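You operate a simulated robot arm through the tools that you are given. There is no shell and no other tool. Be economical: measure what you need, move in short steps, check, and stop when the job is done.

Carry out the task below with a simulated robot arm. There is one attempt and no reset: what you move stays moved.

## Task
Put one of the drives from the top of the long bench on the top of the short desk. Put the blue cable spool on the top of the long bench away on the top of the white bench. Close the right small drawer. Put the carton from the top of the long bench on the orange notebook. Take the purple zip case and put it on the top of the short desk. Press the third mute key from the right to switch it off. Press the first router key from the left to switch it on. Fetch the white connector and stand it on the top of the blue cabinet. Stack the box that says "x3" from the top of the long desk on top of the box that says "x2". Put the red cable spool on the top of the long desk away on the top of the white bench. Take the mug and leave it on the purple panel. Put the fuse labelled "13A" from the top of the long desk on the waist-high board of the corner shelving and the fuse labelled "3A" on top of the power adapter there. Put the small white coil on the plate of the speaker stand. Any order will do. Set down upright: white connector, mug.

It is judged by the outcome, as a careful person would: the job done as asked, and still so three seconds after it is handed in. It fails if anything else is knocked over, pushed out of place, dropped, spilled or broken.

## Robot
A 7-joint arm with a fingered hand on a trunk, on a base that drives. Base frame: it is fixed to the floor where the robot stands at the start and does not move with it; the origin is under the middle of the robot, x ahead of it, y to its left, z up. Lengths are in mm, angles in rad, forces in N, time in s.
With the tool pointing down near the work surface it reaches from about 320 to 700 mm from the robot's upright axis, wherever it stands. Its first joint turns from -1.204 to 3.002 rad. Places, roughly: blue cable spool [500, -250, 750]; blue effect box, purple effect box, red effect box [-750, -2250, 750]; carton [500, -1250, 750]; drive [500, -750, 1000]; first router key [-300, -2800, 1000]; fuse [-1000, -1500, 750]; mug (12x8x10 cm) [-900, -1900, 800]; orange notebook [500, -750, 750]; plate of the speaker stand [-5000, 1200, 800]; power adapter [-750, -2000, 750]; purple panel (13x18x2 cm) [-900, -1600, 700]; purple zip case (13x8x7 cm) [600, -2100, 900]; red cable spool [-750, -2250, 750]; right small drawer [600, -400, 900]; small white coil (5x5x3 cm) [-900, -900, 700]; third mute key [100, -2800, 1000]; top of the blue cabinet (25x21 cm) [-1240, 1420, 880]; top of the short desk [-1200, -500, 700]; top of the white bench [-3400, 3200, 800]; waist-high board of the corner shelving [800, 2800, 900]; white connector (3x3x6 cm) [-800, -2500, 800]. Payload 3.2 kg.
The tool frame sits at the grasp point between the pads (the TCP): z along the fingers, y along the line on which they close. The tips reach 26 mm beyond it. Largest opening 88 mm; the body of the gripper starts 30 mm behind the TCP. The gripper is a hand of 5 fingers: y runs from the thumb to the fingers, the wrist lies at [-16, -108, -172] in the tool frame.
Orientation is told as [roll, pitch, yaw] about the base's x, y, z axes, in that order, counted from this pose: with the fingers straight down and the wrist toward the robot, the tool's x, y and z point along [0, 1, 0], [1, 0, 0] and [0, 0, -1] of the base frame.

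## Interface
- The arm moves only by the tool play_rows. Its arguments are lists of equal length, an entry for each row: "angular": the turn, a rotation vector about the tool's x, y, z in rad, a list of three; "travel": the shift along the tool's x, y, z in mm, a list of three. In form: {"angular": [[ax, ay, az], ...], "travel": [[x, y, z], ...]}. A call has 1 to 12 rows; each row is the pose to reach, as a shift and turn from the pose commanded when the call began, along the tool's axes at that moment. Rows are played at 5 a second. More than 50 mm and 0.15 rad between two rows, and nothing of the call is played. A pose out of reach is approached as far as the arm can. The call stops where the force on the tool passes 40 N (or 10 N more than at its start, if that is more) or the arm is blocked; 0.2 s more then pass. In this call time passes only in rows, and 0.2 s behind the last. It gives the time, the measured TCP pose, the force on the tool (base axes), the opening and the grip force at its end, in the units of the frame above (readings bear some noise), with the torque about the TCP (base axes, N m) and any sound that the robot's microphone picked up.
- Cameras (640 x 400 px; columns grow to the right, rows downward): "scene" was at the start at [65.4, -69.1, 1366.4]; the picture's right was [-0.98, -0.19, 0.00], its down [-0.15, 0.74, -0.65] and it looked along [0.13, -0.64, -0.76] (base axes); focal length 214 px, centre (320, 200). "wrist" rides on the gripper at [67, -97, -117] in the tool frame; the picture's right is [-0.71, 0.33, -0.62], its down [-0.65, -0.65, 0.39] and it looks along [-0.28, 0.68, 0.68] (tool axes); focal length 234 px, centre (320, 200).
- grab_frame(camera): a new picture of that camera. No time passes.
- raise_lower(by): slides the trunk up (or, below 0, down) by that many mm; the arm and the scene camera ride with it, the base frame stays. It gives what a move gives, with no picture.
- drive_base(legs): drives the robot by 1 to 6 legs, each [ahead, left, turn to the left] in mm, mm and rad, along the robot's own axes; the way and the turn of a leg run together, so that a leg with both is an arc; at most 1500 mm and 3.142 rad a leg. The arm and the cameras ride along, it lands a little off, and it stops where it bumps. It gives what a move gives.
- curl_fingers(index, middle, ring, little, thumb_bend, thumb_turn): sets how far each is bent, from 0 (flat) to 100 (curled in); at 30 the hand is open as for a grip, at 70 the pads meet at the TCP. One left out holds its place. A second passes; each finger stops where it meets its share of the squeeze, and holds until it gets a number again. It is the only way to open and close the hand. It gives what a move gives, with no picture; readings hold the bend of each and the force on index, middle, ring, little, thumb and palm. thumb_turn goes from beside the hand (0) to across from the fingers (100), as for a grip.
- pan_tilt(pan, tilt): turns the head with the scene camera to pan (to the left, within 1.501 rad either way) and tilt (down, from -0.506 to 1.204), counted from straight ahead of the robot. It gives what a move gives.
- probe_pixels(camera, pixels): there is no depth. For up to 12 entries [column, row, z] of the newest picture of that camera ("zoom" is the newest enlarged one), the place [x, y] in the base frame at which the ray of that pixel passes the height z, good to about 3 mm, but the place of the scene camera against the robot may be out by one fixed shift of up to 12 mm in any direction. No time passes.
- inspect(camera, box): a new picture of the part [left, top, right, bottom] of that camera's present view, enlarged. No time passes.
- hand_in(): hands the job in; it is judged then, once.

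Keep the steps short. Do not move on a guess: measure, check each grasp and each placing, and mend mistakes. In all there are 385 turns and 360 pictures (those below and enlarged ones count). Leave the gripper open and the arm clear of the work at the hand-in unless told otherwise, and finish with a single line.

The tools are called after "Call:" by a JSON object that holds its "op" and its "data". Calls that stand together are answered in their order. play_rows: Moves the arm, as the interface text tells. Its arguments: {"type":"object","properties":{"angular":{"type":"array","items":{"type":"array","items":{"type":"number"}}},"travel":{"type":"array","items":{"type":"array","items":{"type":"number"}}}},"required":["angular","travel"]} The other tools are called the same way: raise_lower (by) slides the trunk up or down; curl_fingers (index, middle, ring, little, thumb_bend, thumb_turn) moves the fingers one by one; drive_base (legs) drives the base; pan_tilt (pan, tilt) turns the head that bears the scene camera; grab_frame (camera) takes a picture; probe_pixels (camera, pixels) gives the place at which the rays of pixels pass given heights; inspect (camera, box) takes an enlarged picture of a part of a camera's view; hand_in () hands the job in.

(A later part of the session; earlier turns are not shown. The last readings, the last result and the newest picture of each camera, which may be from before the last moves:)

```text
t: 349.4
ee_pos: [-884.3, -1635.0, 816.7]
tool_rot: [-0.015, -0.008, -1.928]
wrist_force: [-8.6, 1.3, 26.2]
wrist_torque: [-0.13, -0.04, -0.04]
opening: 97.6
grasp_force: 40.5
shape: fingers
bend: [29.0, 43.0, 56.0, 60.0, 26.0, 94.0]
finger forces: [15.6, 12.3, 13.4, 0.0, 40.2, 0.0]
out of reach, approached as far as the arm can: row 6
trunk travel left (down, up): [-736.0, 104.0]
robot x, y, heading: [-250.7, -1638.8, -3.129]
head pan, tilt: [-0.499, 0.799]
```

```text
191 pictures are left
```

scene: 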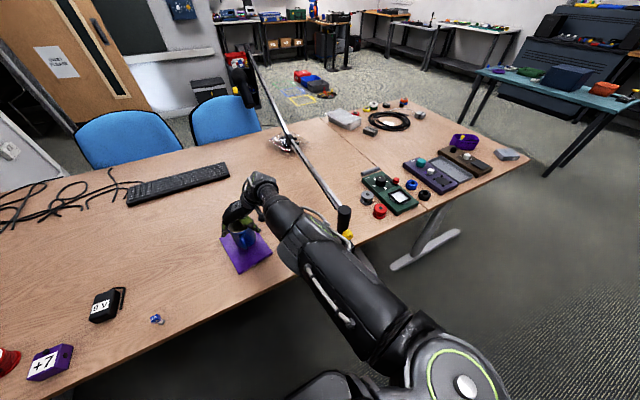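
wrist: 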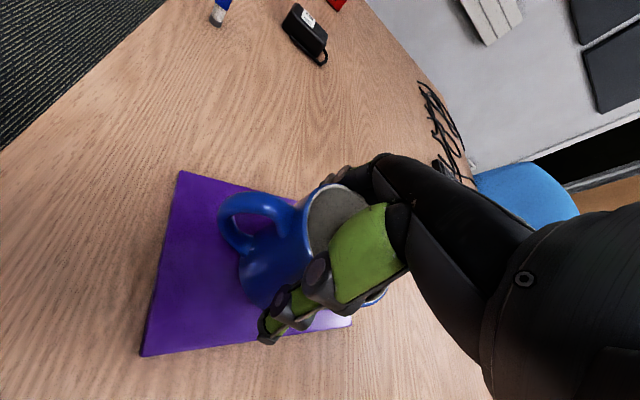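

Call:
{"op": "curl_fingers", "data": {"index": 15, "middle": 15, "ring": 15, "little": 15, "thumb_bend": 12}}

Call:
{"op": "raise_lower", "data": {"by": 100}}

Call:
{"op": "grab_frame", "data": {"camera": "wrist"}}

Call:
{"op": "inspect", "data": {"camera": "scene", "box": [200, 160, 400, 300]}}

```text
t: 350.4
ee_pos: [-882.1, -1636.1, 812.4]
tool_rot: [-0.009, -0.002, -1.929]
wrist_force: [0.8, 0.3, 9.0]
wrist_torque: [0.31, -0.12, -0.03]
opening: 111.6
grasp_force: 3.3
shape: fingers
bend: [15.0, 15.0, 15.0, 15.0, 13.0, 97.0]
finger forces: [0.1, 0.1, 0.1, 0.0, 6.8, 0.1]
trunk travel left (down, up): [-736.0, 104.0]
robot x, y, heading: [-253.9, -1630.8, -3.132]
head pan, tilt: [-0.499, 0.799]
```

```text
t: 351.8
ee_pos: [-885.3, -1636.4, 911.2]
tool_rot: [-0.008, -0.002, -1.929]
wrist_force: [-0.5, 0.3, 0.2]
wrist_torque: [0.0, -0.01, 0.05]
opening: 111.4
grasp_force: 0.1
shape: fingers
bend: [15.0, 15.0, 15.0, 15.0, 13.0, 97.0]
finger forces: [0.1, 0.0, 0.0, 0.0, 0.1, 0.0]
trunk travel left (down, up): [-836.0, 4.0]
robot x, y, heading: [-255.5, -1633.2, -3.13]
head pan, tilt: [-0.499, 0.799]
```

```text
190 pictures are left
```

wrist: 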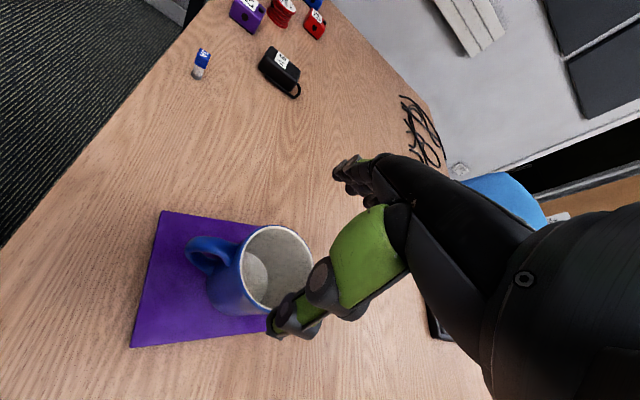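

```text
2.86 times, centred on (300, 230) of scene
```

zoom: 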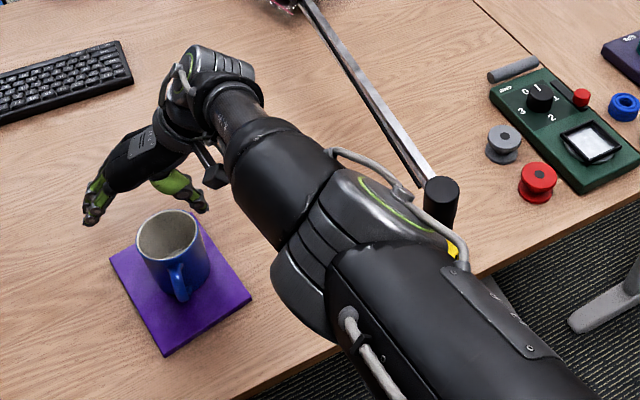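

Mug stands on the panel. Now the 3A fuse. Pull the arm in a bit and drive south over it.

Call:
{"op": "play_rows", "data": {"angular": [[0, 0, 0], [0, 0, 0]], "travel": [[33, -12, -10], [66, -25, -20]]}}

Call:
{"op": "drive_base", "data": {"legs": [[-55, 280, 0]]}}

Call:
{"op": "curl_fingers", "data": {"index": 30, "middle": 30, "ring": 30, "little": 30, "thumb_bend": 30}}

Call:
{"op": "grab_frame", "data": {"camera": "wrist"}}

Call:
{"op": "pan_tilt", "data": {"pan": 0.1, "tilt": 0.8}}

Call:
{"op": "grab_frame", "data": {"camera": "scene"}}

```text
t: 352.4
ee_pos: [-813.6, -1634.0, 933.2]
tool_rot: [-0.01, -0.003, -1.93]
wrist_force: [0.2, 0.6, -0.2]
wrist_torque: [-0.07, 0.03, 0.0]
opening: 111.4
grasp_force: 0.1
shape: fingers
bend: [15.0, 15.0, 15.0, 15.0, 12.0, 97.0]
finger forces: [0.0, 0.0, 0.0, 0.0, 0.0, 0.0]
trunk travel left (down, up): [-836.0, 4.0]
robot x, y, heading: [-252.4, -1630.8, -3.126]
head pan, tilt: [-0.499, 0.799]
```

```text
t: 354.3
ee_pos: [-755.3, -1910.1, 931.5]
tool_rot: [-0.007, -0.003, -1.931]
wrist_force: [-0.2, -0.2, -1.2]
wrist_torque: [0.02, -0.02, 0.0]
opening: 111.6
grasp_force: 0.1
shape: fingers
bend: [15.0, 15.0, 15.0, 15.0, 12.0, 97.0]
finger forces: [0.0, 0.0, 0.1, 0.0, 0.0, 0.0]
trunk travel left (down, up): [-836.0, 4.0]
robot x, y, heading: [-194.4, -1908.9, -3.127]
head pan, tilt: [-0.499, 0.799]
```

```text
t: 355.3
ee_pos: [-755.9, -1911.3, 930.8]
tool_rot: [-0.006, -0.001, -1.929]
wrist_force: [-0.4, -0.3, -0.3]
wrist_torque: [-0.01, -0.02, 0.0]
opening: 88.1
grasp_force: 0.1
shape: fingers
bend: [30.0, 30.0, 30.0, 30.0, 30.0, 97.0]
finger forces: [0.0, 0.0, 0.0, 0.0, 0.1, 0.1]
trunk travel left (down, up): [-836.0, 4.0]
robot x, y, heading: [-195.5, -1913.4, -3.131]
head pan, tilt: [-0.499, 0.799]
```

```text
188 pictures are left
```

wrist: 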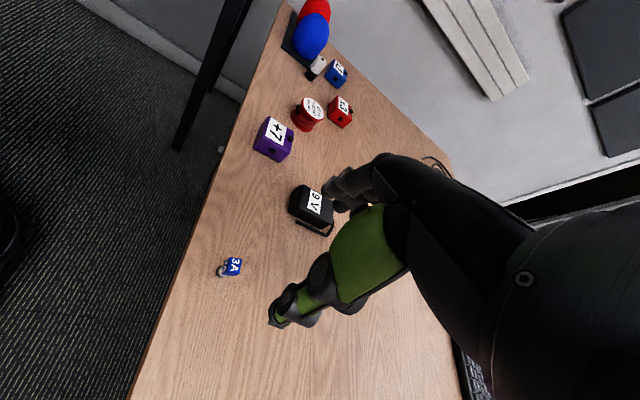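

```text
t: 356.3
ee_pos: [-756.3, -1911.5, 930.9]
tool_rot: [-0.008, -0.003, -1.931]
wrist_force: [0.6, -0.3, 0.2]
wrist_torque: [-0.02, 0.02, 0.04]
opening: 88.1
grasp_force: 0.0
shape: fingers
bend: [30.0, 30.0, 30.0, 30.0, 30.0, 97.0]
finger forces: [0.0, 0.0, 0.0, 0.1, 0.1, 0.0]
trunk travel left (down, up): [-836.0, 4.0]
robot x, y, heading: [-189.9, -1909.9, -3.128]
head pan, tilt: [0.099, 0.799]
```

```text
187 pictures are left
```

scene: 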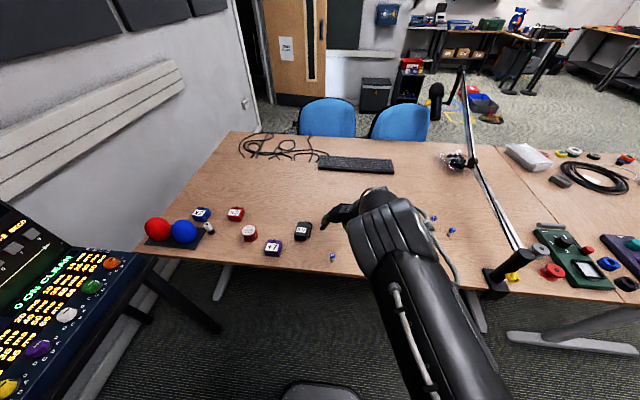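

Call:
{"op": "inspect", "data": {"camera": "wrist", "box": [200, 170, 350, 290]}}

Call:
{"op": "probe_pixels", "data": {"camera": "wrist", "pixels": [[233, 267, 770], [233, 267, 760], [223, 270, 730], [312, 203, 765], [312, 203, 775]]}}

Call:
{"op": "inspect", "data": {"camera": "scene", "box": [280, 205, 350, 275]}}

Call:
{"op": "probe_pixels", "data": {"camera": "scene", "pixels": [[332, 254, 770], [332, 254, 760], [332, 261, 728], [302, 226, 765], [302, 226, 775]]}}

```text
3.33 times, centred on (275, 230) of wrist
```

zoom: 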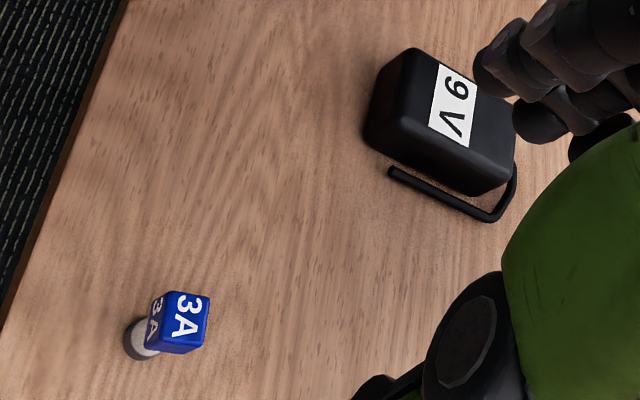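

```text
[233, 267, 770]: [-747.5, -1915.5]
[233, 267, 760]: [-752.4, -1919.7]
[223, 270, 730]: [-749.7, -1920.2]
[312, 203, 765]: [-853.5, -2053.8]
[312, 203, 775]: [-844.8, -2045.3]
```

```text
5.71 times, centred on (315, 240) of scene
```

zoom: 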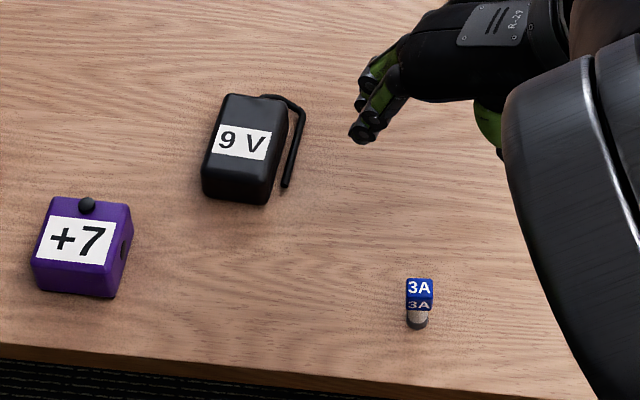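

```text
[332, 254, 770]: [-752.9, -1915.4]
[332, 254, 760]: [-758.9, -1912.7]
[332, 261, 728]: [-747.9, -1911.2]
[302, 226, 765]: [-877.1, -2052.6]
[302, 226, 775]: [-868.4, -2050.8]
```

Call:
{"op": "play_rows", "data": {"angular": [[0, 0, 0]], "travel": [[6, 2, 0]]}}

Call:
{"op": "raise_lower", "data": {"by": -120}}

Call:
{"op": "grab_frame", "data": {"camera": "wrist"}}

Call:
{"op": "inspect", "data": {"camera": "scene", "box": [280, 185, 370, 275]}}

```text
t: 356.7
ee_pos: [-750.0, -1915.1, 931.6]
tool_rot: [-0.008, -0.001, -1.932]
wrist_force: [0.0, 0.0, 0.4]
wrist_torque: [0.01, -0.01, 0.04]
opening: 88.1
grasp_force: 0.1
shape: fingers
bend: [30.0, 30.0, 30.0, 30.0, 30.0, 97.0]
finger forces: [0.1, 0.1, 0.0, 0.0, 0.1, 0.0]
trunk travel left (down, up): [-836.0, 4.0]
robot x, y, heading: [-190.2, -1912.4, -3.135]
head pan, tilt: [0.099, 0.799]
```

```text
t: 358.2
ee_pos: [-751.3, -1914.5, 811.9]
tool_rot: [-0.007, -0.001, -1.932]
wrist_force: [0.1, 0.4, 0.6]
wrist_torque: [-0.01, -0.01, -0.01]
opening: 88.3
grasp_force: 0.0
shape: fingers
bend: [30.0, 30.0, 30.0, 30.0, 30.0, 97.0]
finger forces: [0.0, 0.0, 0.1, 0.0, 0.0, 0.0]
trunk travel left (down, up): [-716.0, 124.0]
robot x, y, heading: [-192.3, -1912.1, -3.129]
head pan, tilt: [0.099, 0.799]
```

```text
184 pictures are left
```

wrist: 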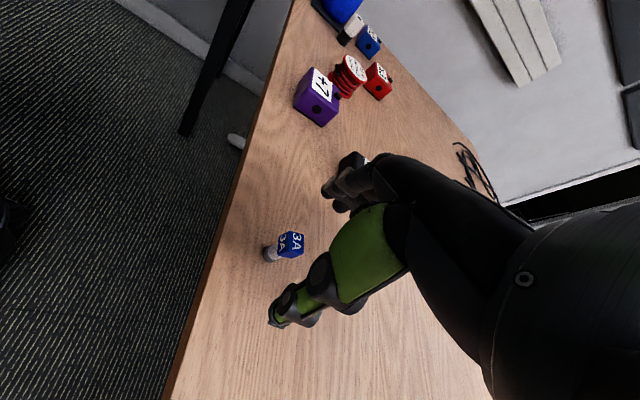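

```text
4.44 times, centred on (325, 230) of scene
```

zoom: 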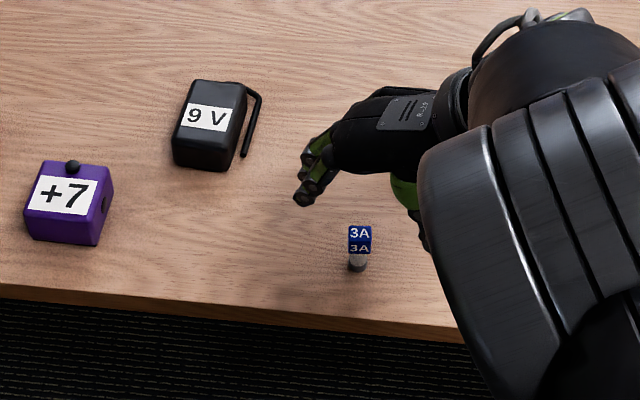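

Call:
{"op": "probe_pixels", "data": {"camera": "wrist", "pixels": [[293, 241, 770], [293, 241, 762], [270, 254, 730]]}}

Call:
{"op": "probe_pixels", "data": {"camera": "zoom", "pixels": [[360, 232, 770], [358, 268, 728]]}}

```text
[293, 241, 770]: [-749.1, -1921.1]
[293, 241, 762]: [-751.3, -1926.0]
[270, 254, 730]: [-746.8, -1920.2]
```

```text
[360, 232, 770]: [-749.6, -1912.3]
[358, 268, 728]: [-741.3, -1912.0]
```

Call:
{"op": "play_rows", "data": {"angular": [[0, 0, 0], [0, 0, 0], [0, 0, 0]], "travel": [[5, 5, 15], [5, 5, 32], [5, 5, 49]]}}

Call:
{"op": "grab_frame", "data": {"camera": "wrist"}}

```text
t: 359.0
ee_pos: [-748.5, -1923.7, 762.2]
tool_rot: [-0.007, -0.001, -1.931]
wrist_force: [0.1, 0.7, 0.8]
wrist_torque: [-0.01, -0.02, 0.01]
opening: 88.2
grasp_force: 0.1
shape: fingers
bend: [30.0, 30.0, 30.0, 30.0, 30.0, 97.0]
finger forces: [0.0, 0.0, 0.1, 0.1, 0.0, 0.0]
trunk travel left (down, up): [-716.0, 124.0]
robot x, y, heading: [-192.0, -1909.5, -3.136]
head pan, tilt: [0.099, 0.799]
```

```text
182 pictures are left
```

wrist: 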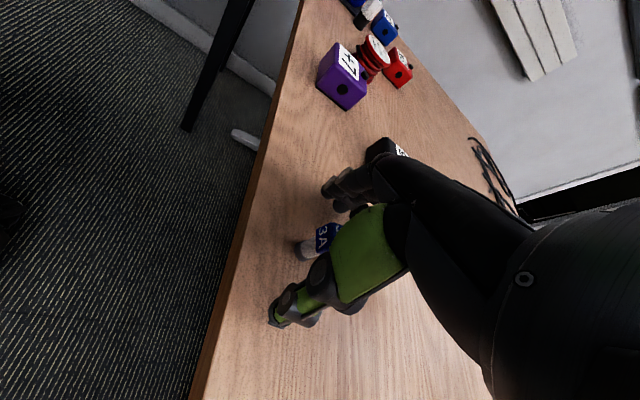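

Call:
{"op": "curl_fingers", "data": {"index": 70, "middle": 70, "ring": 70, "little": 70, "thumb_bend": 70}}

Call:
{"op": "grab_frame", "data": {"camera": "wrist"}}

```text
t: 360.0
ee_pos: [-747.2, -1923.9, 762.6]
tool_rot: [-0.007, -0.003, -1.93]
wrist_force: [-0.5, 0.4, 0.2]
wrist_torque: [0.03, 0.01, 0.03]
opening: 14.8
grasp_force: 6.4
shape: fingers
bend: [67.0, 65.0, 70.0, 70.0, 65.0, 96.0]
finger forces: [2.8, 4.2, 0.0, 0.1, 6.5, 0.0]
trunk travel left (down, up): [-716.0, 124.0]
robot x, y, heading: [-193.1, -1909.1, -3.13]
head pan, tilt: [0.099, 0.799]
```

```text
181 pictures are left
```

wrist: 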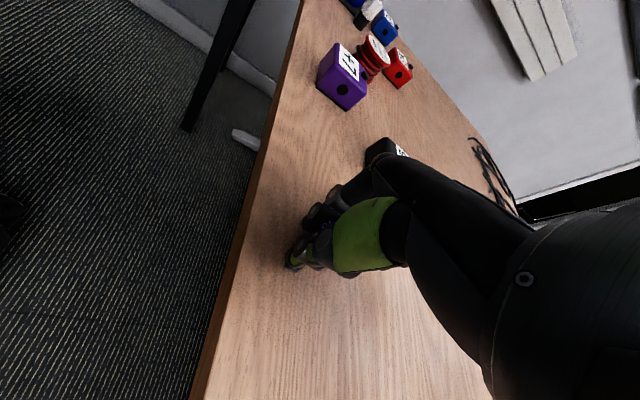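

Call:
{"op": "curl_fingers", "data": {"index": 75, "middle": 75, "thumb_bend": 72}}

Call:
{"op": "raise_lower", "data": {"by": 110}}

Call:
{"op": "drive_base", "data": {"legs": [[80, 100, 0]]}}

Call:
{"op": "grab_frame", "data": {"camera": "wrist"}}

Call:
{"op": "grab_frame", "data": {"camera": "scene"}}

```text
t: 361.0
ee_pos: [-747.5, -1924.4, 762.4]
tool_rot: [-0.008, -0.003, -1.929]
wrist_force: [0.0, 0.2, 1.0]
wrist_torque: [-0.02, 0.02, 0.03]
opening: 3.2
grasp_force: 8.5
shape: fingers
bend: [75.0, 74.0, 70.0, 70.0, 66.0, 95.0]
finger forces: [2.0, 7.2, 0.0, 0.0, 8.3, 0.0]
trunk travel left (down, up): [-716.0, 124.0]
robot x, y, heading: [-191.4, -1911.3, -3.135]
head pan, tilt: [0.099, 0.799]
```

```text
t: 362.5
ee_pos: [-747.2, -1924.2, 873.0]
tool_rot: [-0.006, -0.001, -1.93]
wrist_force: [0.3, -0.4, -0.2]
wrist_torque: [-0.02, 0.03, 0.0]
opening: 3.5
grasp_force: 8.8
shape: fingers
bend: [75.0, 74.0, 70.0, 70.0, 66.0, 95.0]
finger forces: [1.9, 7.1, 0.1, 0.1, 8.1, 0.1]
trunk travel left (down, up): [-826.0, 14.0]
robot x, y, heading: [-194.1, -1910.9, -3.126]
head pan, tilt: [0.099, 0.799]
```

```text
t: 363.7
ee_pos: [-826.3, -2025.3, 871.2]
tool_rot: [-0.006, 0.0, -1.93]
wrist_force: [1.4, -0.1, 0.3]
wrist_torque: [0.02, 0.03, -0.03]
opening: 3.1
grasp_force: 9.0
shape: fingers
bend: [75.0, 74.0, 70.0, 70.0, 66.0, 95.0]
finger forces: [2.0, 7.2, 0.0, 0.0, 8.2, 0.0]
trunk travel left (down, up): [-826.0, 14.0]
robot x, y, heading: [-271.4, -2012.2, -3.134]
head pan, tilt: [0.099, 0.799]
```

```text
180 pictures are left
```

wrist: 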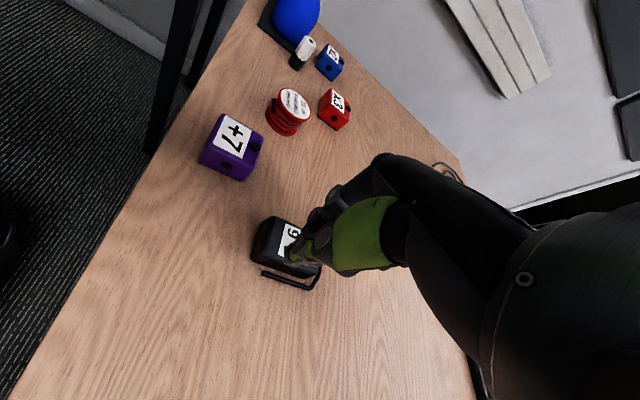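

```text
179 pictures are left
```

scene: 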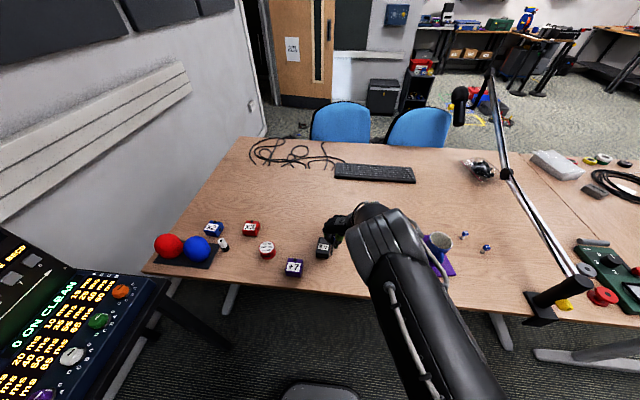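

Call:
{"op": "inspect", "data": {"camera": "scene", "box": [290, 190, 370, 270]}}

Call:
{"op": "inspect", "data": {"camera": "wrist", "box": [230, 170, 370, 300]}}

```text
5.00 times, centred on (330, 230) of scene
```

zoom: 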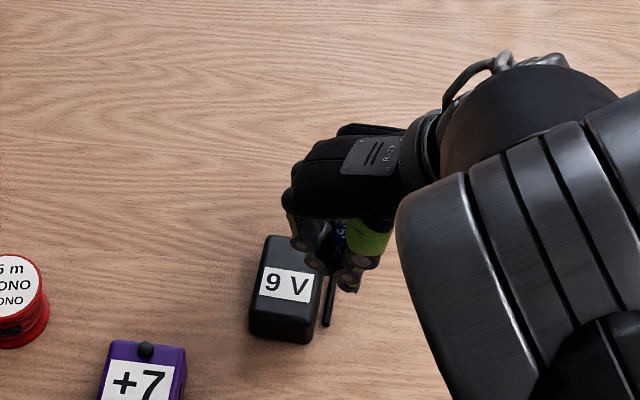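

```text
3.08 times, centred on (300, 235) of wrist
```

zoom: 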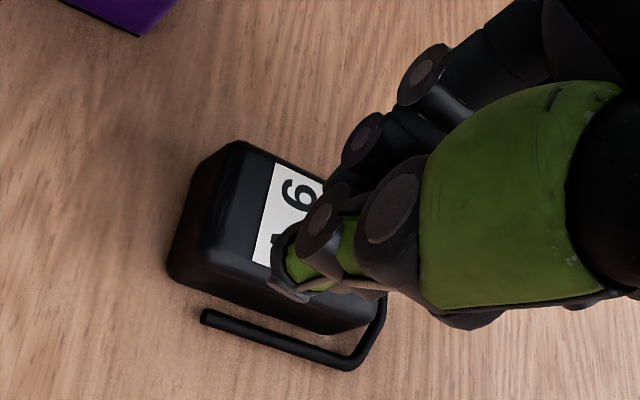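

Call:
{"op": "inspect", "data": {"camera": "scene", "box": [290, 190, 370, 270]}}

Call:
{"op": "probe_pixels", "data": {"camera": "zoom", "pixels": [[287, 275, 765], [266, 237, 765], [321, 240, 765], [251, 312, 765], [312, 318, 765], [248, 336, 728], [308, 343, 728]]}}

Call:
{"op": "probe_pixels", "data": {"camera": "wrist", "pixels": [[273, 218, 765], [262, 247, 765], [252, 259, 728], [297, 270, 765], [310, 278, 728]]}}

```text
5.00 times, centred on (330, 230) of scene
```

zoom: 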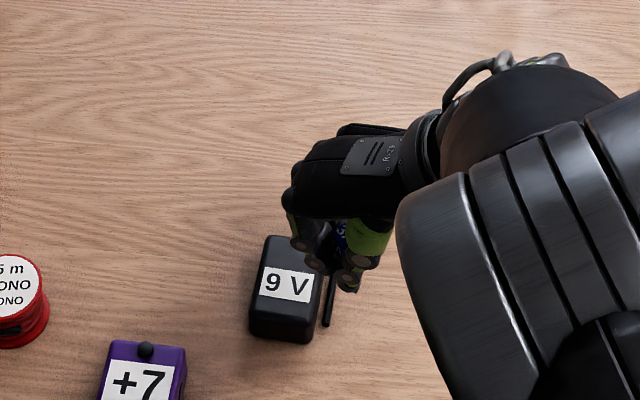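

```text
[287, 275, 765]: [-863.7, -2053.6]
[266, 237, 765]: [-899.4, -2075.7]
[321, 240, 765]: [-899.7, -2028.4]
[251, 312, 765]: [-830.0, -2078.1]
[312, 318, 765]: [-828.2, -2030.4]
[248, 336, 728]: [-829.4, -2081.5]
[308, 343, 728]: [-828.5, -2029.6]
```

```text
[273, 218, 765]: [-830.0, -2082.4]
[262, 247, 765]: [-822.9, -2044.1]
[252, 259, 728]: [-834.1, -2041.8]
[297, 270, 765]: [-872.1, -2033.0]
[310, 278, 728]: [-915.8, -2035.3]
```

Call:
{"op": "play_rows", "data": {"angular": [[0, 0, 0], [0, 0, 0]], "travel": [[-12, 23, 0], [-23, 46, 0]]}}

Call:
{"op": "raise_lower", "data": {"by": -62}}

Call:
{"op": "grab_frame", "data": {"camera": "wrist"}}

Call:
{"op": "inspect", "data": {"camera": "scene", "box": [280, 190, 360, 270]}}

```text
t: 364.3
ee_pos: [-865.1, -2060.0, 871.3]
tool_rot: [-0.009, -0.001, -1.929]
wrist_force: [-0.2, 0.5, -0.3]
wrist_torque: [0.04, -0.03, -0.01]
opening: 3.1
grasp_force: 8.1
shape: fingers
bend: [75.0, 74.0, 70.0, 70.0, 66.0, 95.0]
finger forces: [1.9, 7.1, 0.1, 0.0, 8.2, 0.0]
trunk travel left (down, up): [-826.0, 14.0]
robot x, y, heading: [-272.9, -2014.7, -3.133]
head pan, tilt: [0.099, 0.799]
```

```text
t: 365.4
ee_pos: [-864.6, -2059.2, 810.1]
tool_rot: [-0.007, -0.003, -1.93]
wrist_force: [-0.7, -0.1, -0.3]
wrist_torque: [-0.01, -0.02, 0.0]
opening: 3.0
grasp_force: 8.7
shape: fingers
bend: [75.0, 74.0, 70.0, 70.0, 66.0, 95.0]
finger forces: [2.0, 7.0, 0.0, 0.0, 8.2, 0.1]
trunk travel left (down, up): [-764.0, 76.0]
robot x, y, heading: [-267.7, -2014.9, -3.133]
head pan, tilt: [0.099, 0.799]
```

```text
175 pictures are left
```

wrist: 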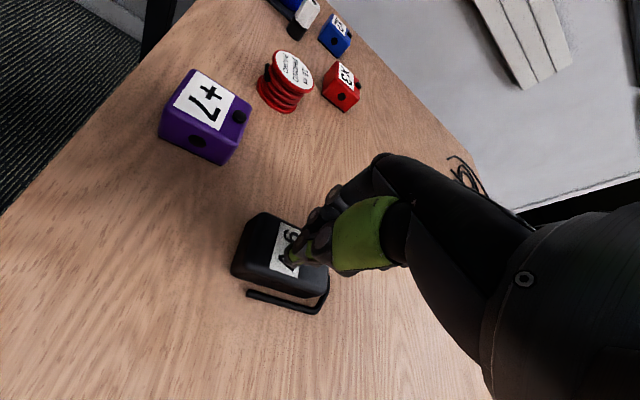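

```text
5.00 times, centred on (320, 230) of scene
```

zoom: 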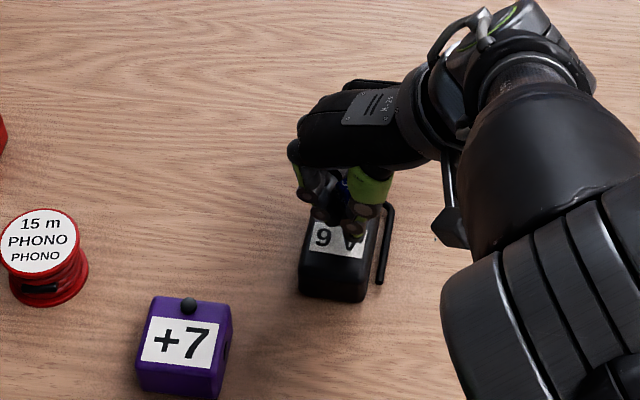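

Call:
{"op": "play_rows", "data": {"angular": [[0, 0, 0], [0, 0, 0], [0, 0, 0]], "travel": [[0, 0, 4], [0, 0, 7], [0, 0, 9]]}}

Call:
{"op": "play_rows", "data": {"angular": [[0, 0, 0], [0, 0, 0]], "travel": [[0, 0, 1.5], [0, 0, 3]]}}

```text
t: 366.2
ee_pos: [-864.3, -2061.3, 801.6]
tool_rot: [-0.006, -0.001, -1.93]
wrist_force: [0.4, 0.1, 0.1]
wrist_torque: [-0.02, 0.03, 0.01]
opening: 3.1
grasp_force: 8.6
shape: fingers
bend: [75.0, 74.0, 70.0, 70.0, 66.0, 95.0]
finger forces: [2.0, 7.2, 0.0, 0.0, 8.3, 0.0]
trunk travel left (down, up): [-764.0, 76.0]
robot x, y, heading: [-273.1, -2013.5, -3.134]
head pan, tilt: [0.099, 0.799]
```

```text
t: 366.8
ee_pos: [-865.1, -2059.9, 798.7]
tool_rot: [-0.007, -0.003, -1.931]
wrist_force: [-0.1, -0.1, 0.6]
wrist_torque: [0.03, 0.01, 0.03]
opening: 2.9
grasp_force: 9.2
shape: fingers
bend: [75.0, 74.0, 70.0, 70.0, 66.0, 95.0]
finger forces: [1.9, 7.2, 0.1, 0.0, 8.2, 0.0]
trunk travel left (down, up): [-764.0, 76.0]
robot x, y, heading: [-274.1, -2013.0, -3.13]
head pan, tilt: [0.099, 0.799]
```

Call:
{"op": "play_rows", "data": {"angular": [[0, 0, 0], [0, 0, 0], [0, 0, 0]], "travel": [[0, 0, 1.5], [0, 0, 3], [0, 0, 4]]}}

Call:
{"op": "grab_frame", "data": {"camera": "wrist"}}

```text
t: 367.6
ee_pos: [-864.1, -2060.8, 795.2]
tool_rot: [-0.008, -0.004, -1.931]
wrist_force: [-0.4, -0.3, 3.5]
wrist_torque: [0.0, -0.02, 0.03]
opening: 3.0
grasp_force: 9.3
shape: fingers
bend: [75.0, 74.0, 70.0, 70.0, 66.0, 95.0]
finger forces: [2.0, 7.7, 0.0, 0.0, 8.7, 0.0]
trunk travel left (down, up): [-764.0, 76.0]
robot x, y, heading: [-274.9, -2014.0, -3.134]
head pan, tilt: [0.099, 0.799]
```

```text
173 pictures are left
```

wrist: 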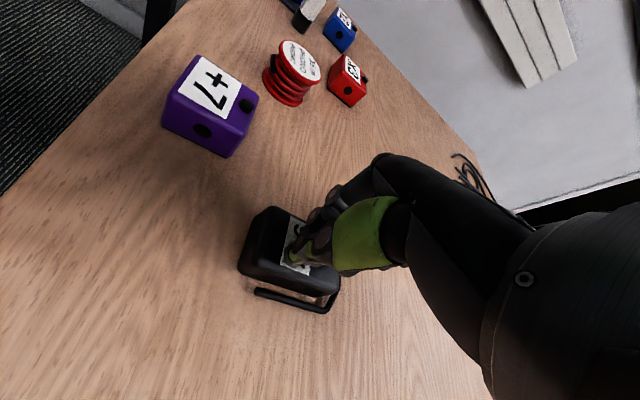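

Call:
{"op": "curl_fingers", "data": {"index": 58, "middle": 58, "ring": 58, "little": 58, "thumb_bend": 58}}

Call:
{"op": "curl_fingers", "data": {"index": 30, "middle": 30, "ring": 30, "little": 30, "thumb_bend": 30}}

Call:
{"op": "raise_lower", "data": {"by": 76}}

Call:
{"op": "grab_frame", "data": {"camera": "wrist"}}

Call:
{"op": "inspect", "data": {"camera": "scene", "box": [280, 190, 360, 270]}}

```text
t: 368.6
ee_pos: [-863.1, -2061.0, 795.3]
tool_rot: [-0.008, -0.002, -1.929]
wrist_force: [1.1, 1.2, 4.6]
wrist_torque: [-0.02, 0.08, -0.01]
opening: 30.2
grasp_force: 2.4
shape: fingers
bend: [57.0, 59.0, 57.0, 57.0, 57.0, 97.0]
finger forces: [0.0, 4.2, 0.0, 0.1, 0.0, 0.0]
trunk travel left (down, up): [-764.0, 76.0]
robot x, y, heading: [-270.0, -2015.3, -3.137]
head pan, tilt: [0.099, 0.799]
```

```text
t: 369.6
ee_pos: [-864.6, -2059.5, 794.4]
tool_rot: [-0.006, -0.002, -1.93]
wrist_force: [0.1, -0.8, -0.1]
wrist_torque: [0.0, -0.03, 0.02]
opening: 87.5
grasp_force: 0.2
shape: fingers
bend: [30.0, 30.0, 30.0, 30.0, 30.0, 97.0]
finger forces: [0.0, 0.1, 0.0, 0.0, 0.1, 0.1]
trunk travel left (down, up): [-764.0, 76.0]
robot x, y, heading: [-273.5, -2012.3, -3.126]
head pan, tilt: [0.099, 0.799]
```

```text
t: 370.7
ee_pos: [-864.4, -2060.3, 871.6]
tool_rot: [-0.009, -0.002, -1.93]
wrist_force: [0.4, -0.2, -0.8]
wrist_torque: [0.0, -0.01, -0.01]
opening: 87.4
grasp_force: 0.0
shape: fingers
bend: [30.0, 30.0, 30.0, 30.0, 30.0, 97.0]
finger forces: [0.1, 0.1, 0.1, 0.1, 0.0, 0.0]
trunk travel left (down, up): [-840.0, 0.0]
robot x, y, heading: [-266.6, -2017.0, -3.13]
head pan, tilt: [0.099, 0.799]
```

```text
172 pictures are left
```

wrist: 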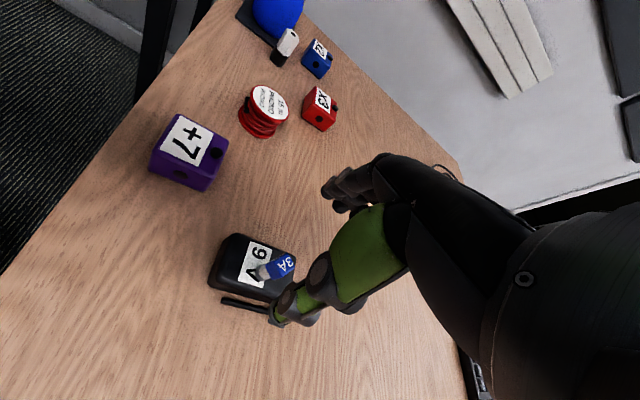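

```text
5.00 times, centred on (320, 230) of scene
```

zoom: 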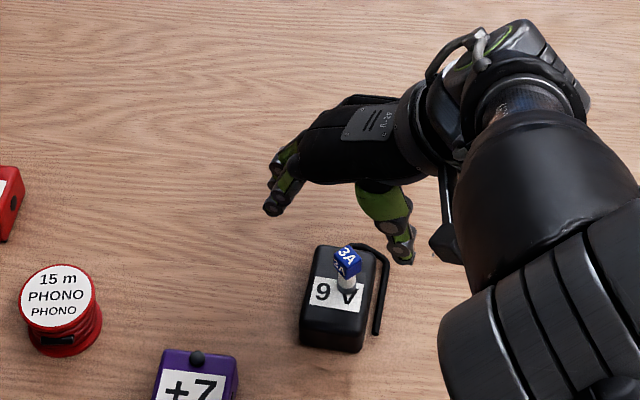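

Call:
{"op": "inspect", "data": {"camera": "wrist", "box": [220, 10, 360, 150]}}

Call:
{"op": "probe_pixels", "data": {"camera": "wrist", "pixels": [[322, 100, 765], [318, 48, 765], [268, 102, 775], [288, 42, 780], [190, 138, 765]]}}

Call:
{"op": "grab_frame", "data": {"camera": "scene"}}

Call:
{"op": "inspect", "data": {"camera": "scene", "box": [130, 200, 290, 290]}}

```text
2.86 times, centred on (290, 80) of wrist
```

zoom: 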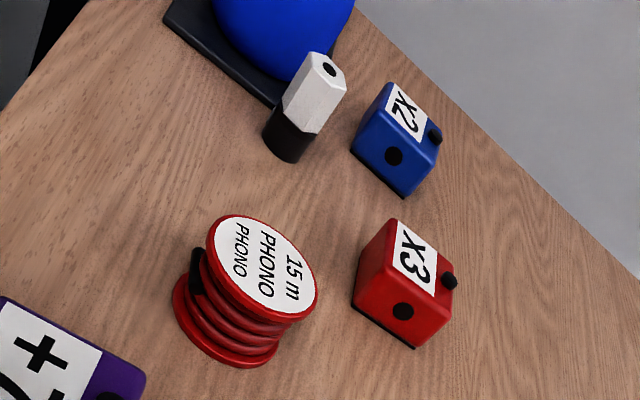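

```text
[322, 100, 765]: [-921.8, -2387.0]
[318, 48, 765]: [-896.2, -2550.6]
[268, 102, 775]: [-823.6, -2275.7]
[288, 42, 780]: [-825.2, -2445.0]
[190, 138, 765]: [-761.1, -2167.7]
```

```text
169 pictures are left
```

scene: 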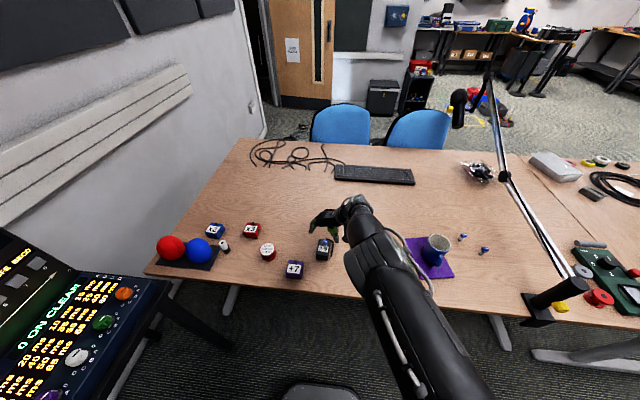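

```text
4.00 times, centred on (210, 245) of scene
```

zoom: 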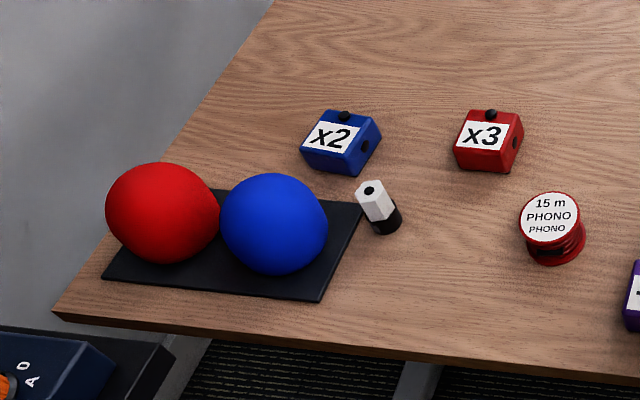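

Call:
{"op": "drive_base", "data": {"legs": [[40, 250, 0]]}}

Call:
{"op": "play_rows", "data": {"angular": [[0, 0, -0.09], [0, 0, -0.18], [0, 0, -0.27], [0, 0, -0.36]], "travel": [[0, 15, 0], [0, 30, 0], [0, 45, 0], [0, 60, 0]]}}

Call:
{"op": "grab_frame", "data": {"camera": "wrist"}}

Call:
{"op": "grab_frame", "data": {"camera": "scene"}}

```text
t: 372.5
ee_pos: [-900.6, -2302.9, 870.8]
tool_rot: [-0.006, -0.002, -1.922]
wrist_force: [-0.6, 0.1, -0.2]
wrist_torque: [0.0, 0.03, 0.0]
opening: 87.7
grasp_force: 0.1
shape: fingers
bend: [30.0, 30.0, 30.0, 30.0, 30.0, 97.0]
finger forces: [0.0, 0.1, 0.0, 0.1, 0.0, 0.0]
trunk travel left (down, up): [-840.0, 0.0]
robot x, y, heading: [-310.1, -2252.3, -3.124]
head pan, tilt: [0.099, 0.799]
```

```text
t: 373.5
ee_pos: [-879.5, -2343.3, 880.6]
tool_rot: [-0.008, 0.002, -1.586]
wrist_force: [0.2, -0.4, -0.1]
wrist_torque: [0.0, 0.02, -0.02]
opening: 87.5
grasp_force: 0.2
shape: fingers
bend: [30.0, 30.0, 30.0, 30.0, 30.0, 97.0]
finger forces: [0.1, 0.0, 0.0, 0.1, 0.0, 0.0]
out of reach, approached as far as the arm can: row 2, 3, 4
trunk travel left (down, up): [-840.0, 0.0]
robot x, y, heading: [-306.9, -2253.9, -3.125]
head pan, tilt: [0.099, 0.799]
```

```text
167 pictures are left
```

wrist: 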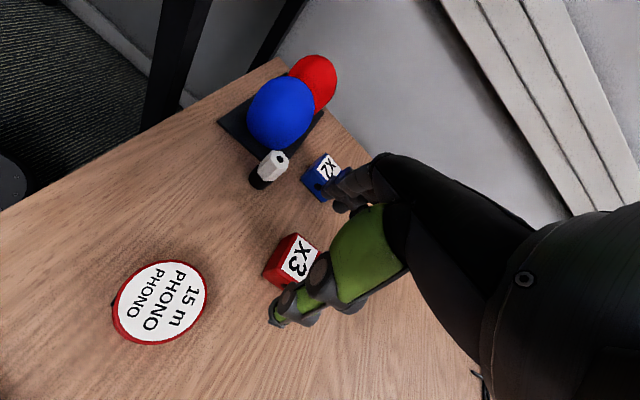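

```text
166 pictures are left
```

scene: 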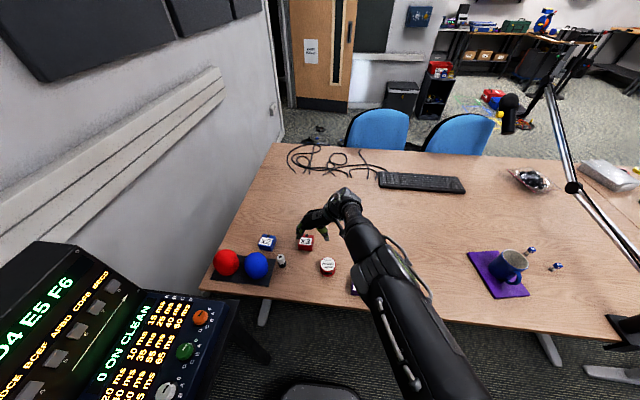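

Call:
{"op": "inspect", "data": {"camera": "wrist", "box": [230, 140, 370, 310]}}

Call:
{"op": "probe_pixels", "data": {"camera": "zoom", "pixels": [[320, 200, 760]]}}

Call:
{"op": "inspect", "data": {"camera": "scene", "box": [240, 215, 350, 285]}}

```text
2.35 times, centred on (300, 225) of wrist
```

zoom: 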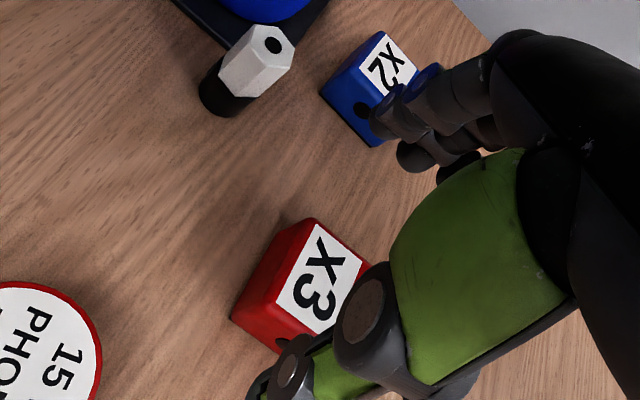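

```text
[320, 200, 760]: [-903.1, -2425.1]
```

```text
5.71 times, centred on (295, 250) of scene
```

zoom: 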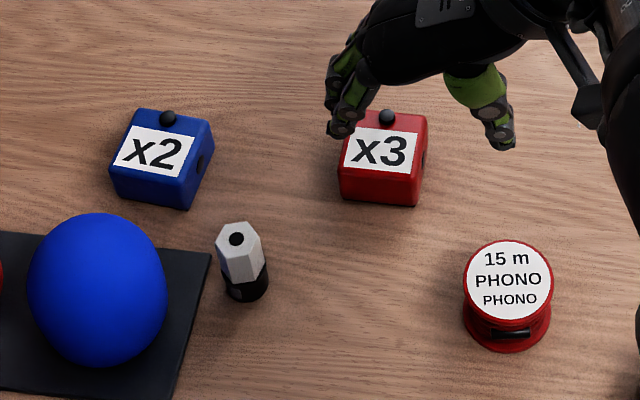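

Call:
{"op": "probe_pixels", "data": {"camera": "zoom", "pixels": [[352, 112, 760], [427, 116, 760], [339, 172, 760], [416, 178, 760], [341, 197, 728], [140, 112, 760], [212, 123, 760], [111, 170, 760], [188, 182, 760], [185, 208, 728], [237, 240, 780], [247, 290, 728]]}}

Call:
{"op": "probe_pixels", "data": {"camera": "wrist", "pixels": [[293, 234, 760], [321, 252, 760], [278, 270, 760], [263, 276, 728], [322, 155, 760], [306, 180, 760], [345, 165, 760], [281, 157, 780]]}}

```text
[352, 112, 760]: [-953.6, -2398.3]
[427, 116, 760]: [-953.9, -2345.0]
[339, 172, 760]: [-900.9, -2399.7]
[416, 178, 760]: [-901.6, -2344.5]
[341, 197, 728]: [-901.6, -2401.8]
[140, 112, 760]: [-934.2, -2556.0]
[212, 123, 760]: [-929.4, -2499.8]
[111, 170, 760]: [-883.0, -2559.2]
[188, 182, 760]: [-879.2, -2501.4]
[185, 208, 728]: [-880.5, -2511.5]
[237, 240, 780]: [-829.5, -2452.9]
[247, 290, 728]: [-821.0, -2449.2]
```

```text
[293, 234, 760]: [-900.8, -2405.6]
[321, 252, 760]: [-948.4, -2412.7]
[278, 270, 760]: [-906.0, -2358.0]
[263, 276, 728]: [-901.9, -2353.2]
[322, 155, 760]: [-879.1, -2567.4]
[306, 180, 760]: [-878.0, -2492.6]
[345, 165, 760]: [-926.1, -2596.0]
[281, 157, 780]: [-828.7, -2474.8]
```

Call:
{"op": "drive_base", "data": {"legs": [[48, 39, 0]]}}

Call:
{"op": "raise_lower", "data": {"by": -70}}

Call:
{"op": "grab_frame", "data": {"camera": "wrist"}}

Call:
{"op": "inspect", "data": {"camera": "wrist", "box": [230, 140, 370, 310]}}

```text
t: 374.4
ee_pos: [-925.8, -2380.4, 880.1]
tool_rot: [-0.008, 0.002, -1.587]
wrist_force: [-0.4, -0.2, 0.4]
wrist_torque: [0.02, -0.06, 0.02]
opening: 87.7
grasp_force: 0.0
shape: fingers
bend: [30.0, 30.0, 30.0, 30.0, 30.0, 97.0]
finger forces: [0.0, 0.0, 0.0, 0.0, 0.1, 0.1]
trunk travel left (down, up): [-840.0, 0.0]
robot x, y, heading: [-356.9, -2291.1, -3.123]
head pan, tilt: [0.099, 0.799]
```

```text
t: 375.5
ee_pos: [-927.0, -2382.0, 810.5]
tool_rot: [-0.007, 0.002, -1.587]
wrist_force: [0.4, 0.0, -0.4]
wrist_torque: [0.0, 0.02, 0.04]
opening: 87.7
grasp_force: 0.0
shape: fingers
bend: [30.0, 30.0, 30.0, 30.0, 30.0, 97.0]
finger forces: [0.1, 0.0, 0.1, 0.1, 0.0, 0.0]
trunk travel left (down, up): [-770.0, 70.0]
robot x, y, heading: [-353.5, -2293.0, -3.134]
head pan, tilt: [0.099, 0.799]
```

```text
163 pictures are left
```

wrist: 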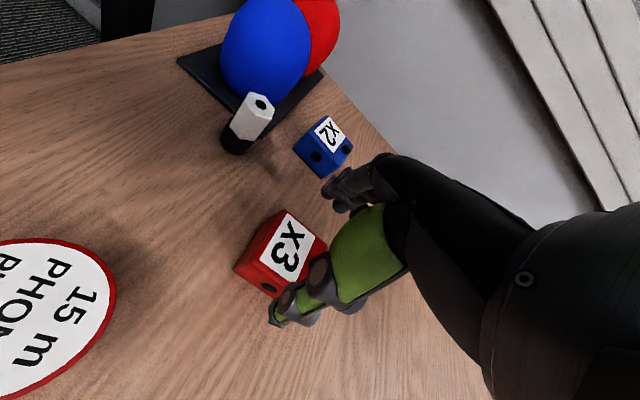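

```text
2.35 times, centred on (300, 225) of wrist
```

zoom: 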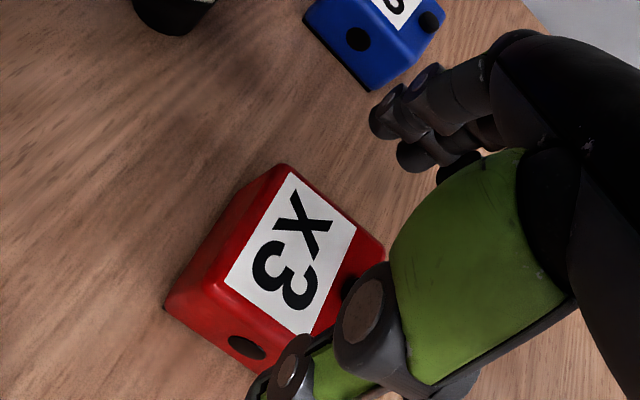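

Call:
{"op": "raise_lower", "data": {"by": -49}}

Call:
{"op": "curl_fingers", "data": {"index": 70, "middle": 70, "ring": 70, "little": 70, "thumb_bend": 70}}

Call:
{"op": "grab_frame", "data": {"camera": "wrist"}}

```text
t: 376.4
ee_pos: [-925.6, -2380.6, 760.5]
tool_rot: [-0.006, 0.001, -1.586]
wrist_force: [0.5, 0.1, 0.6]
wrist_torque: [0.01, -0.03, 0.0]
opening: 87.7
grasp_force: 0.1
shape: fingers
bend: [30.0, 30.0, 30.0, 30.0, 30.0, 97.0]
finger forces: [0.0, 0.0, 0.1, 0.0, 0.1, 0.0]
trunk travel left (down, up): [-721.0, 119.0]
robot x, y, heading: [-354.3, -2288.9, -3.122]
head pan, tilt: [0.099, 0.799]
```

```text
t: 377.4
ee_pos: [-926.5, -2382.0, 762.6]
tool_rot: [-0.01, 0.0, -1.587]
wrist_force: [-1.5, -0.9, 2.8]
wrist_torque: [-0.16, -0.03, -0.02]
opening: 66.1
grasp_force: 28.3
shape: fingers
bend: [45.0, 52.0, 54.0, 70.0, 43.0, 94.0]
finger forces: [13.0, 7.6, 8.3, 0.1, 28.3, 0.0]
trunk travel left (down, up): [-721.0, 119.0]
robot x, y, heading: [-353.8, -2287.1, -3.125]
head pan, tilt: [0.099, 0.799]
```

```text
161 pictures are left
```

wrist: 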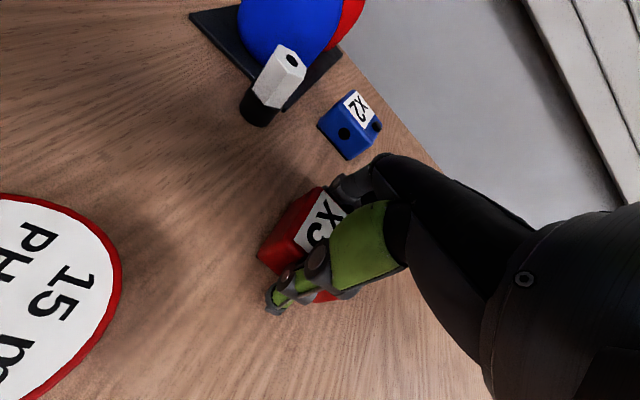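

Call:
{"op": "raise_lower", "data": {"by": 119}}

Call:
{"op": "grab_frame", "data": {"camera": "scene"}}

Call:
{"op": "probe_pixels", "data": {"camera": "scene", "pixels": [[238, 302, 900], [238, 302, 800], [270, 362, 0], [270, 362, 300]]}}

```text
t: 378.9
ee_pos: [-926.8, -2380.2, 880.8]
tool_rot: [-0.008, 0.001, -1.588]
wrist_force: [0.4, -0.8, -1.6]
wrist_torque: [0.01, 0.03, 0.01]
opening: 65.8
grasp_force: 27.9
shape: fingers
bend: [45.0, 53.0, 55.0, 70.0, 43.0, 94.0]
finger forces: [12.1, 7.4, 8.3, 0.0, 28.3, 0.1]
trunk travel left (down, up): [-840.0, 0.0]
robot x, y, heading: [-356.2, -2292.1, -3.123]
head pan, tilt: [0.099, 0.799]
```

```text
160 pictures are left
```

scene: 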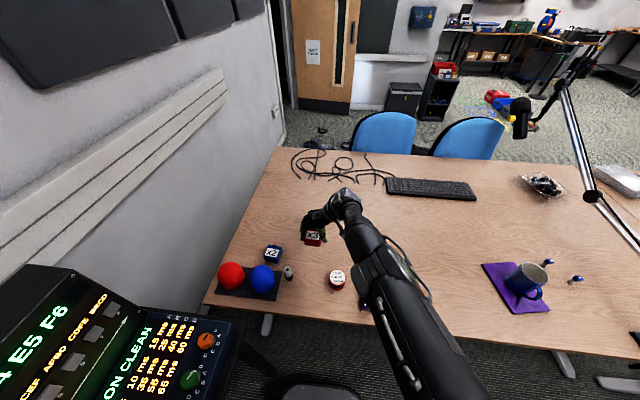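

```text
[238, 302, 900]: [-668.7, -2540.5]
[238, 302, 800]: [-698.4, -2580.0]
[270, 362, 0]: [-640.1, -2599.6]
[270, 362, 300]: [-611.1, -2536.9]
```

Call:
{"op": "probe_pixels", "data": {"camera": "scene", "pixels": [[243, 322, 950], [243, 322, 900], [200, 395, 950], [262, 350, 600], [272, 375, 300]]}}

```text
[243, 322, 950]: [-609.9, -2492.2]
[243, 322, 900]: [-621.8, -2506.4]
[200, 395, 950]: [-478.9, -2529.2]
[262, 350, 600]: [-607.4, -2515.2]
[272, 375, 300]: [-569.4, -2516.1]
```

Call:
{"op": "play_rows", "data": {"angular": [[0, 0, 0], [0, 0, 0], [0, 0, 0], [0, 0, 0]], "travel": [[10, 40, 0], [20, 80, 0], [30, 120, 0], [37, 155, 0]]}}

Call:
{"op": "grab_frame", "data": {"camera": "wrist"}}

Call:
{"op": "inspect", "data": {"camera": "scene", "box": [200, 200, 340, 310]}}

```text
t: 379.9
ee_pos: [-895.4, -2467.3, 881.6]
tool_rot: [-0.006, 0.001, -1.587]
wrist_force: [-0.1, -0.1, -1.5]
wrist_torque: [0.02, -0.01, -0.02]
opening: 65.9
grasp_force: 27.6
shape: fingers
bend: [45.0, 53.0, 55.0, 70.0, 43.0, 94.0]
finger forces: [12.2, 7.1, 8.0, 0.0, 27.8, 0.0]
out of reach, approached as far as the arm can: row 1, 2, 3, 4
trunk travel left (down, up): [-840.0, 0.0]
robot x, y, heading: [-358.0, -2292.0, -3.125]
head pan, tilt: [0.099, 0.799]
```

```text
159 pictures are left
```

wrist: 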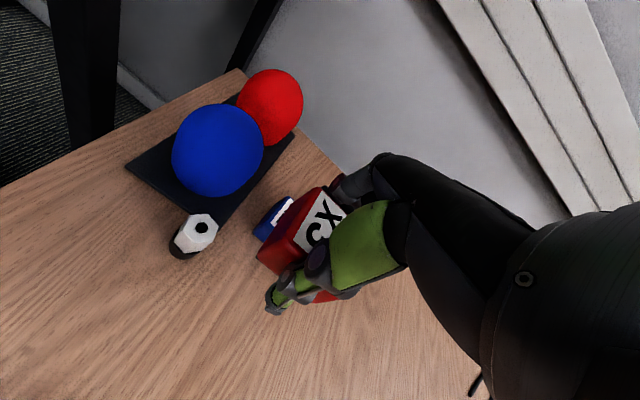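

```text
3.64 times, centred on (270, 255) of scene
```

zoom: 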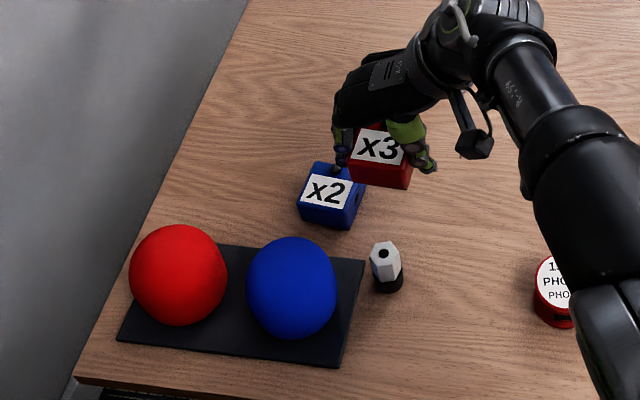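

Call:
{"op": "drive_base", "data": {"legs": [[0, 0, 0.13]]}}

Call:
{"op": "grab_frame", "data": {"camera": "wrist"}}

Call:
{"op": "inspect", "data": {"camera": "scene", "box": [240, 200, 380, 310]}}

```text
t: 380.9
ee_pos: [-867.8, -2535.5, 881.0]
tool_rot: [-0.006, 0.002, -1.46]
wrist_force: [0.2, -0.5, -0.9]
wrist_torque: [0.01, -0.02, -0.02]
opening: 65.6
grasp_force: 27.3
shape: fingers
bend: [45.0, 53.0, 55.0, 70.0, 43.0, 94.0]
finger forces: [12.2, 7.1, 7.8, 0.0, 27.7, 0.1]
trunk travel left (down, up): [-840.0, 0.0]
robot x, y, heading: [-359.8, -2291.5, -2.995]
head pan, tilt: [0.099, 0.799]
```

```text
157 pictures are left
```

wrist: 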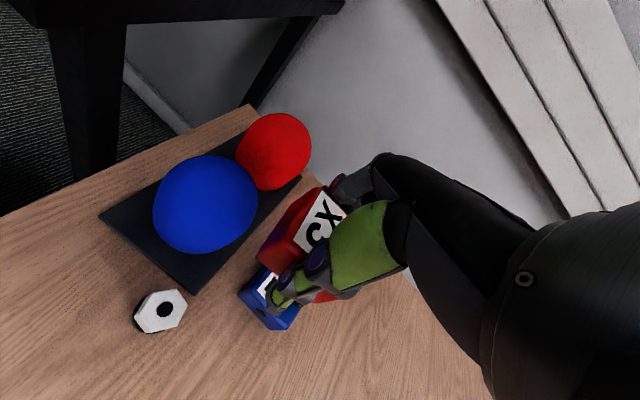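

```text
3.64 times, centred on (310, 255) of scene
```

zoom: 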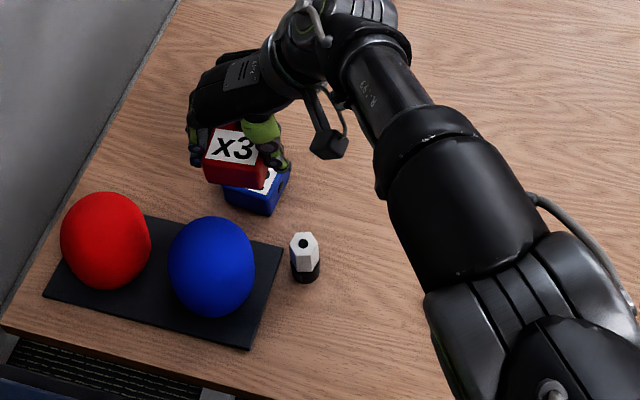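

Call:
{"op": "inspect", "data": {"camera": "wrist", "box": [220, 180, 370, 340]}}

Call:
{"op": "probe_pixels", "data": {"camera": "wrist", "pixels": [[255, 264, 760], [238, 293, 728], [269, 330, 728], [298, 308, 728], [278, 310, 760]]}}

```text
2.50 times, centred on (295, 260) of wrist
```

zoom: 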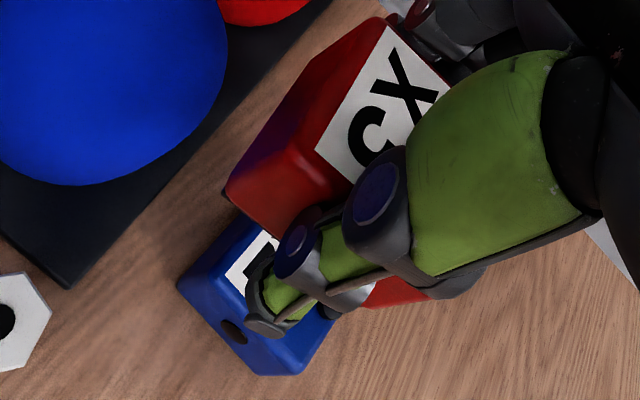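

```text
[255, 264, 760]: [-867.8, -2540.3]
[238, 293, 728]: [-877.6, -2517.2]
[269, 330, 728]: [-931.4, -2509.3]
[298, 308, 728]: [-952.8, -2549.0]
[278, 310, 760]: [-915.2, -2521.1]
```

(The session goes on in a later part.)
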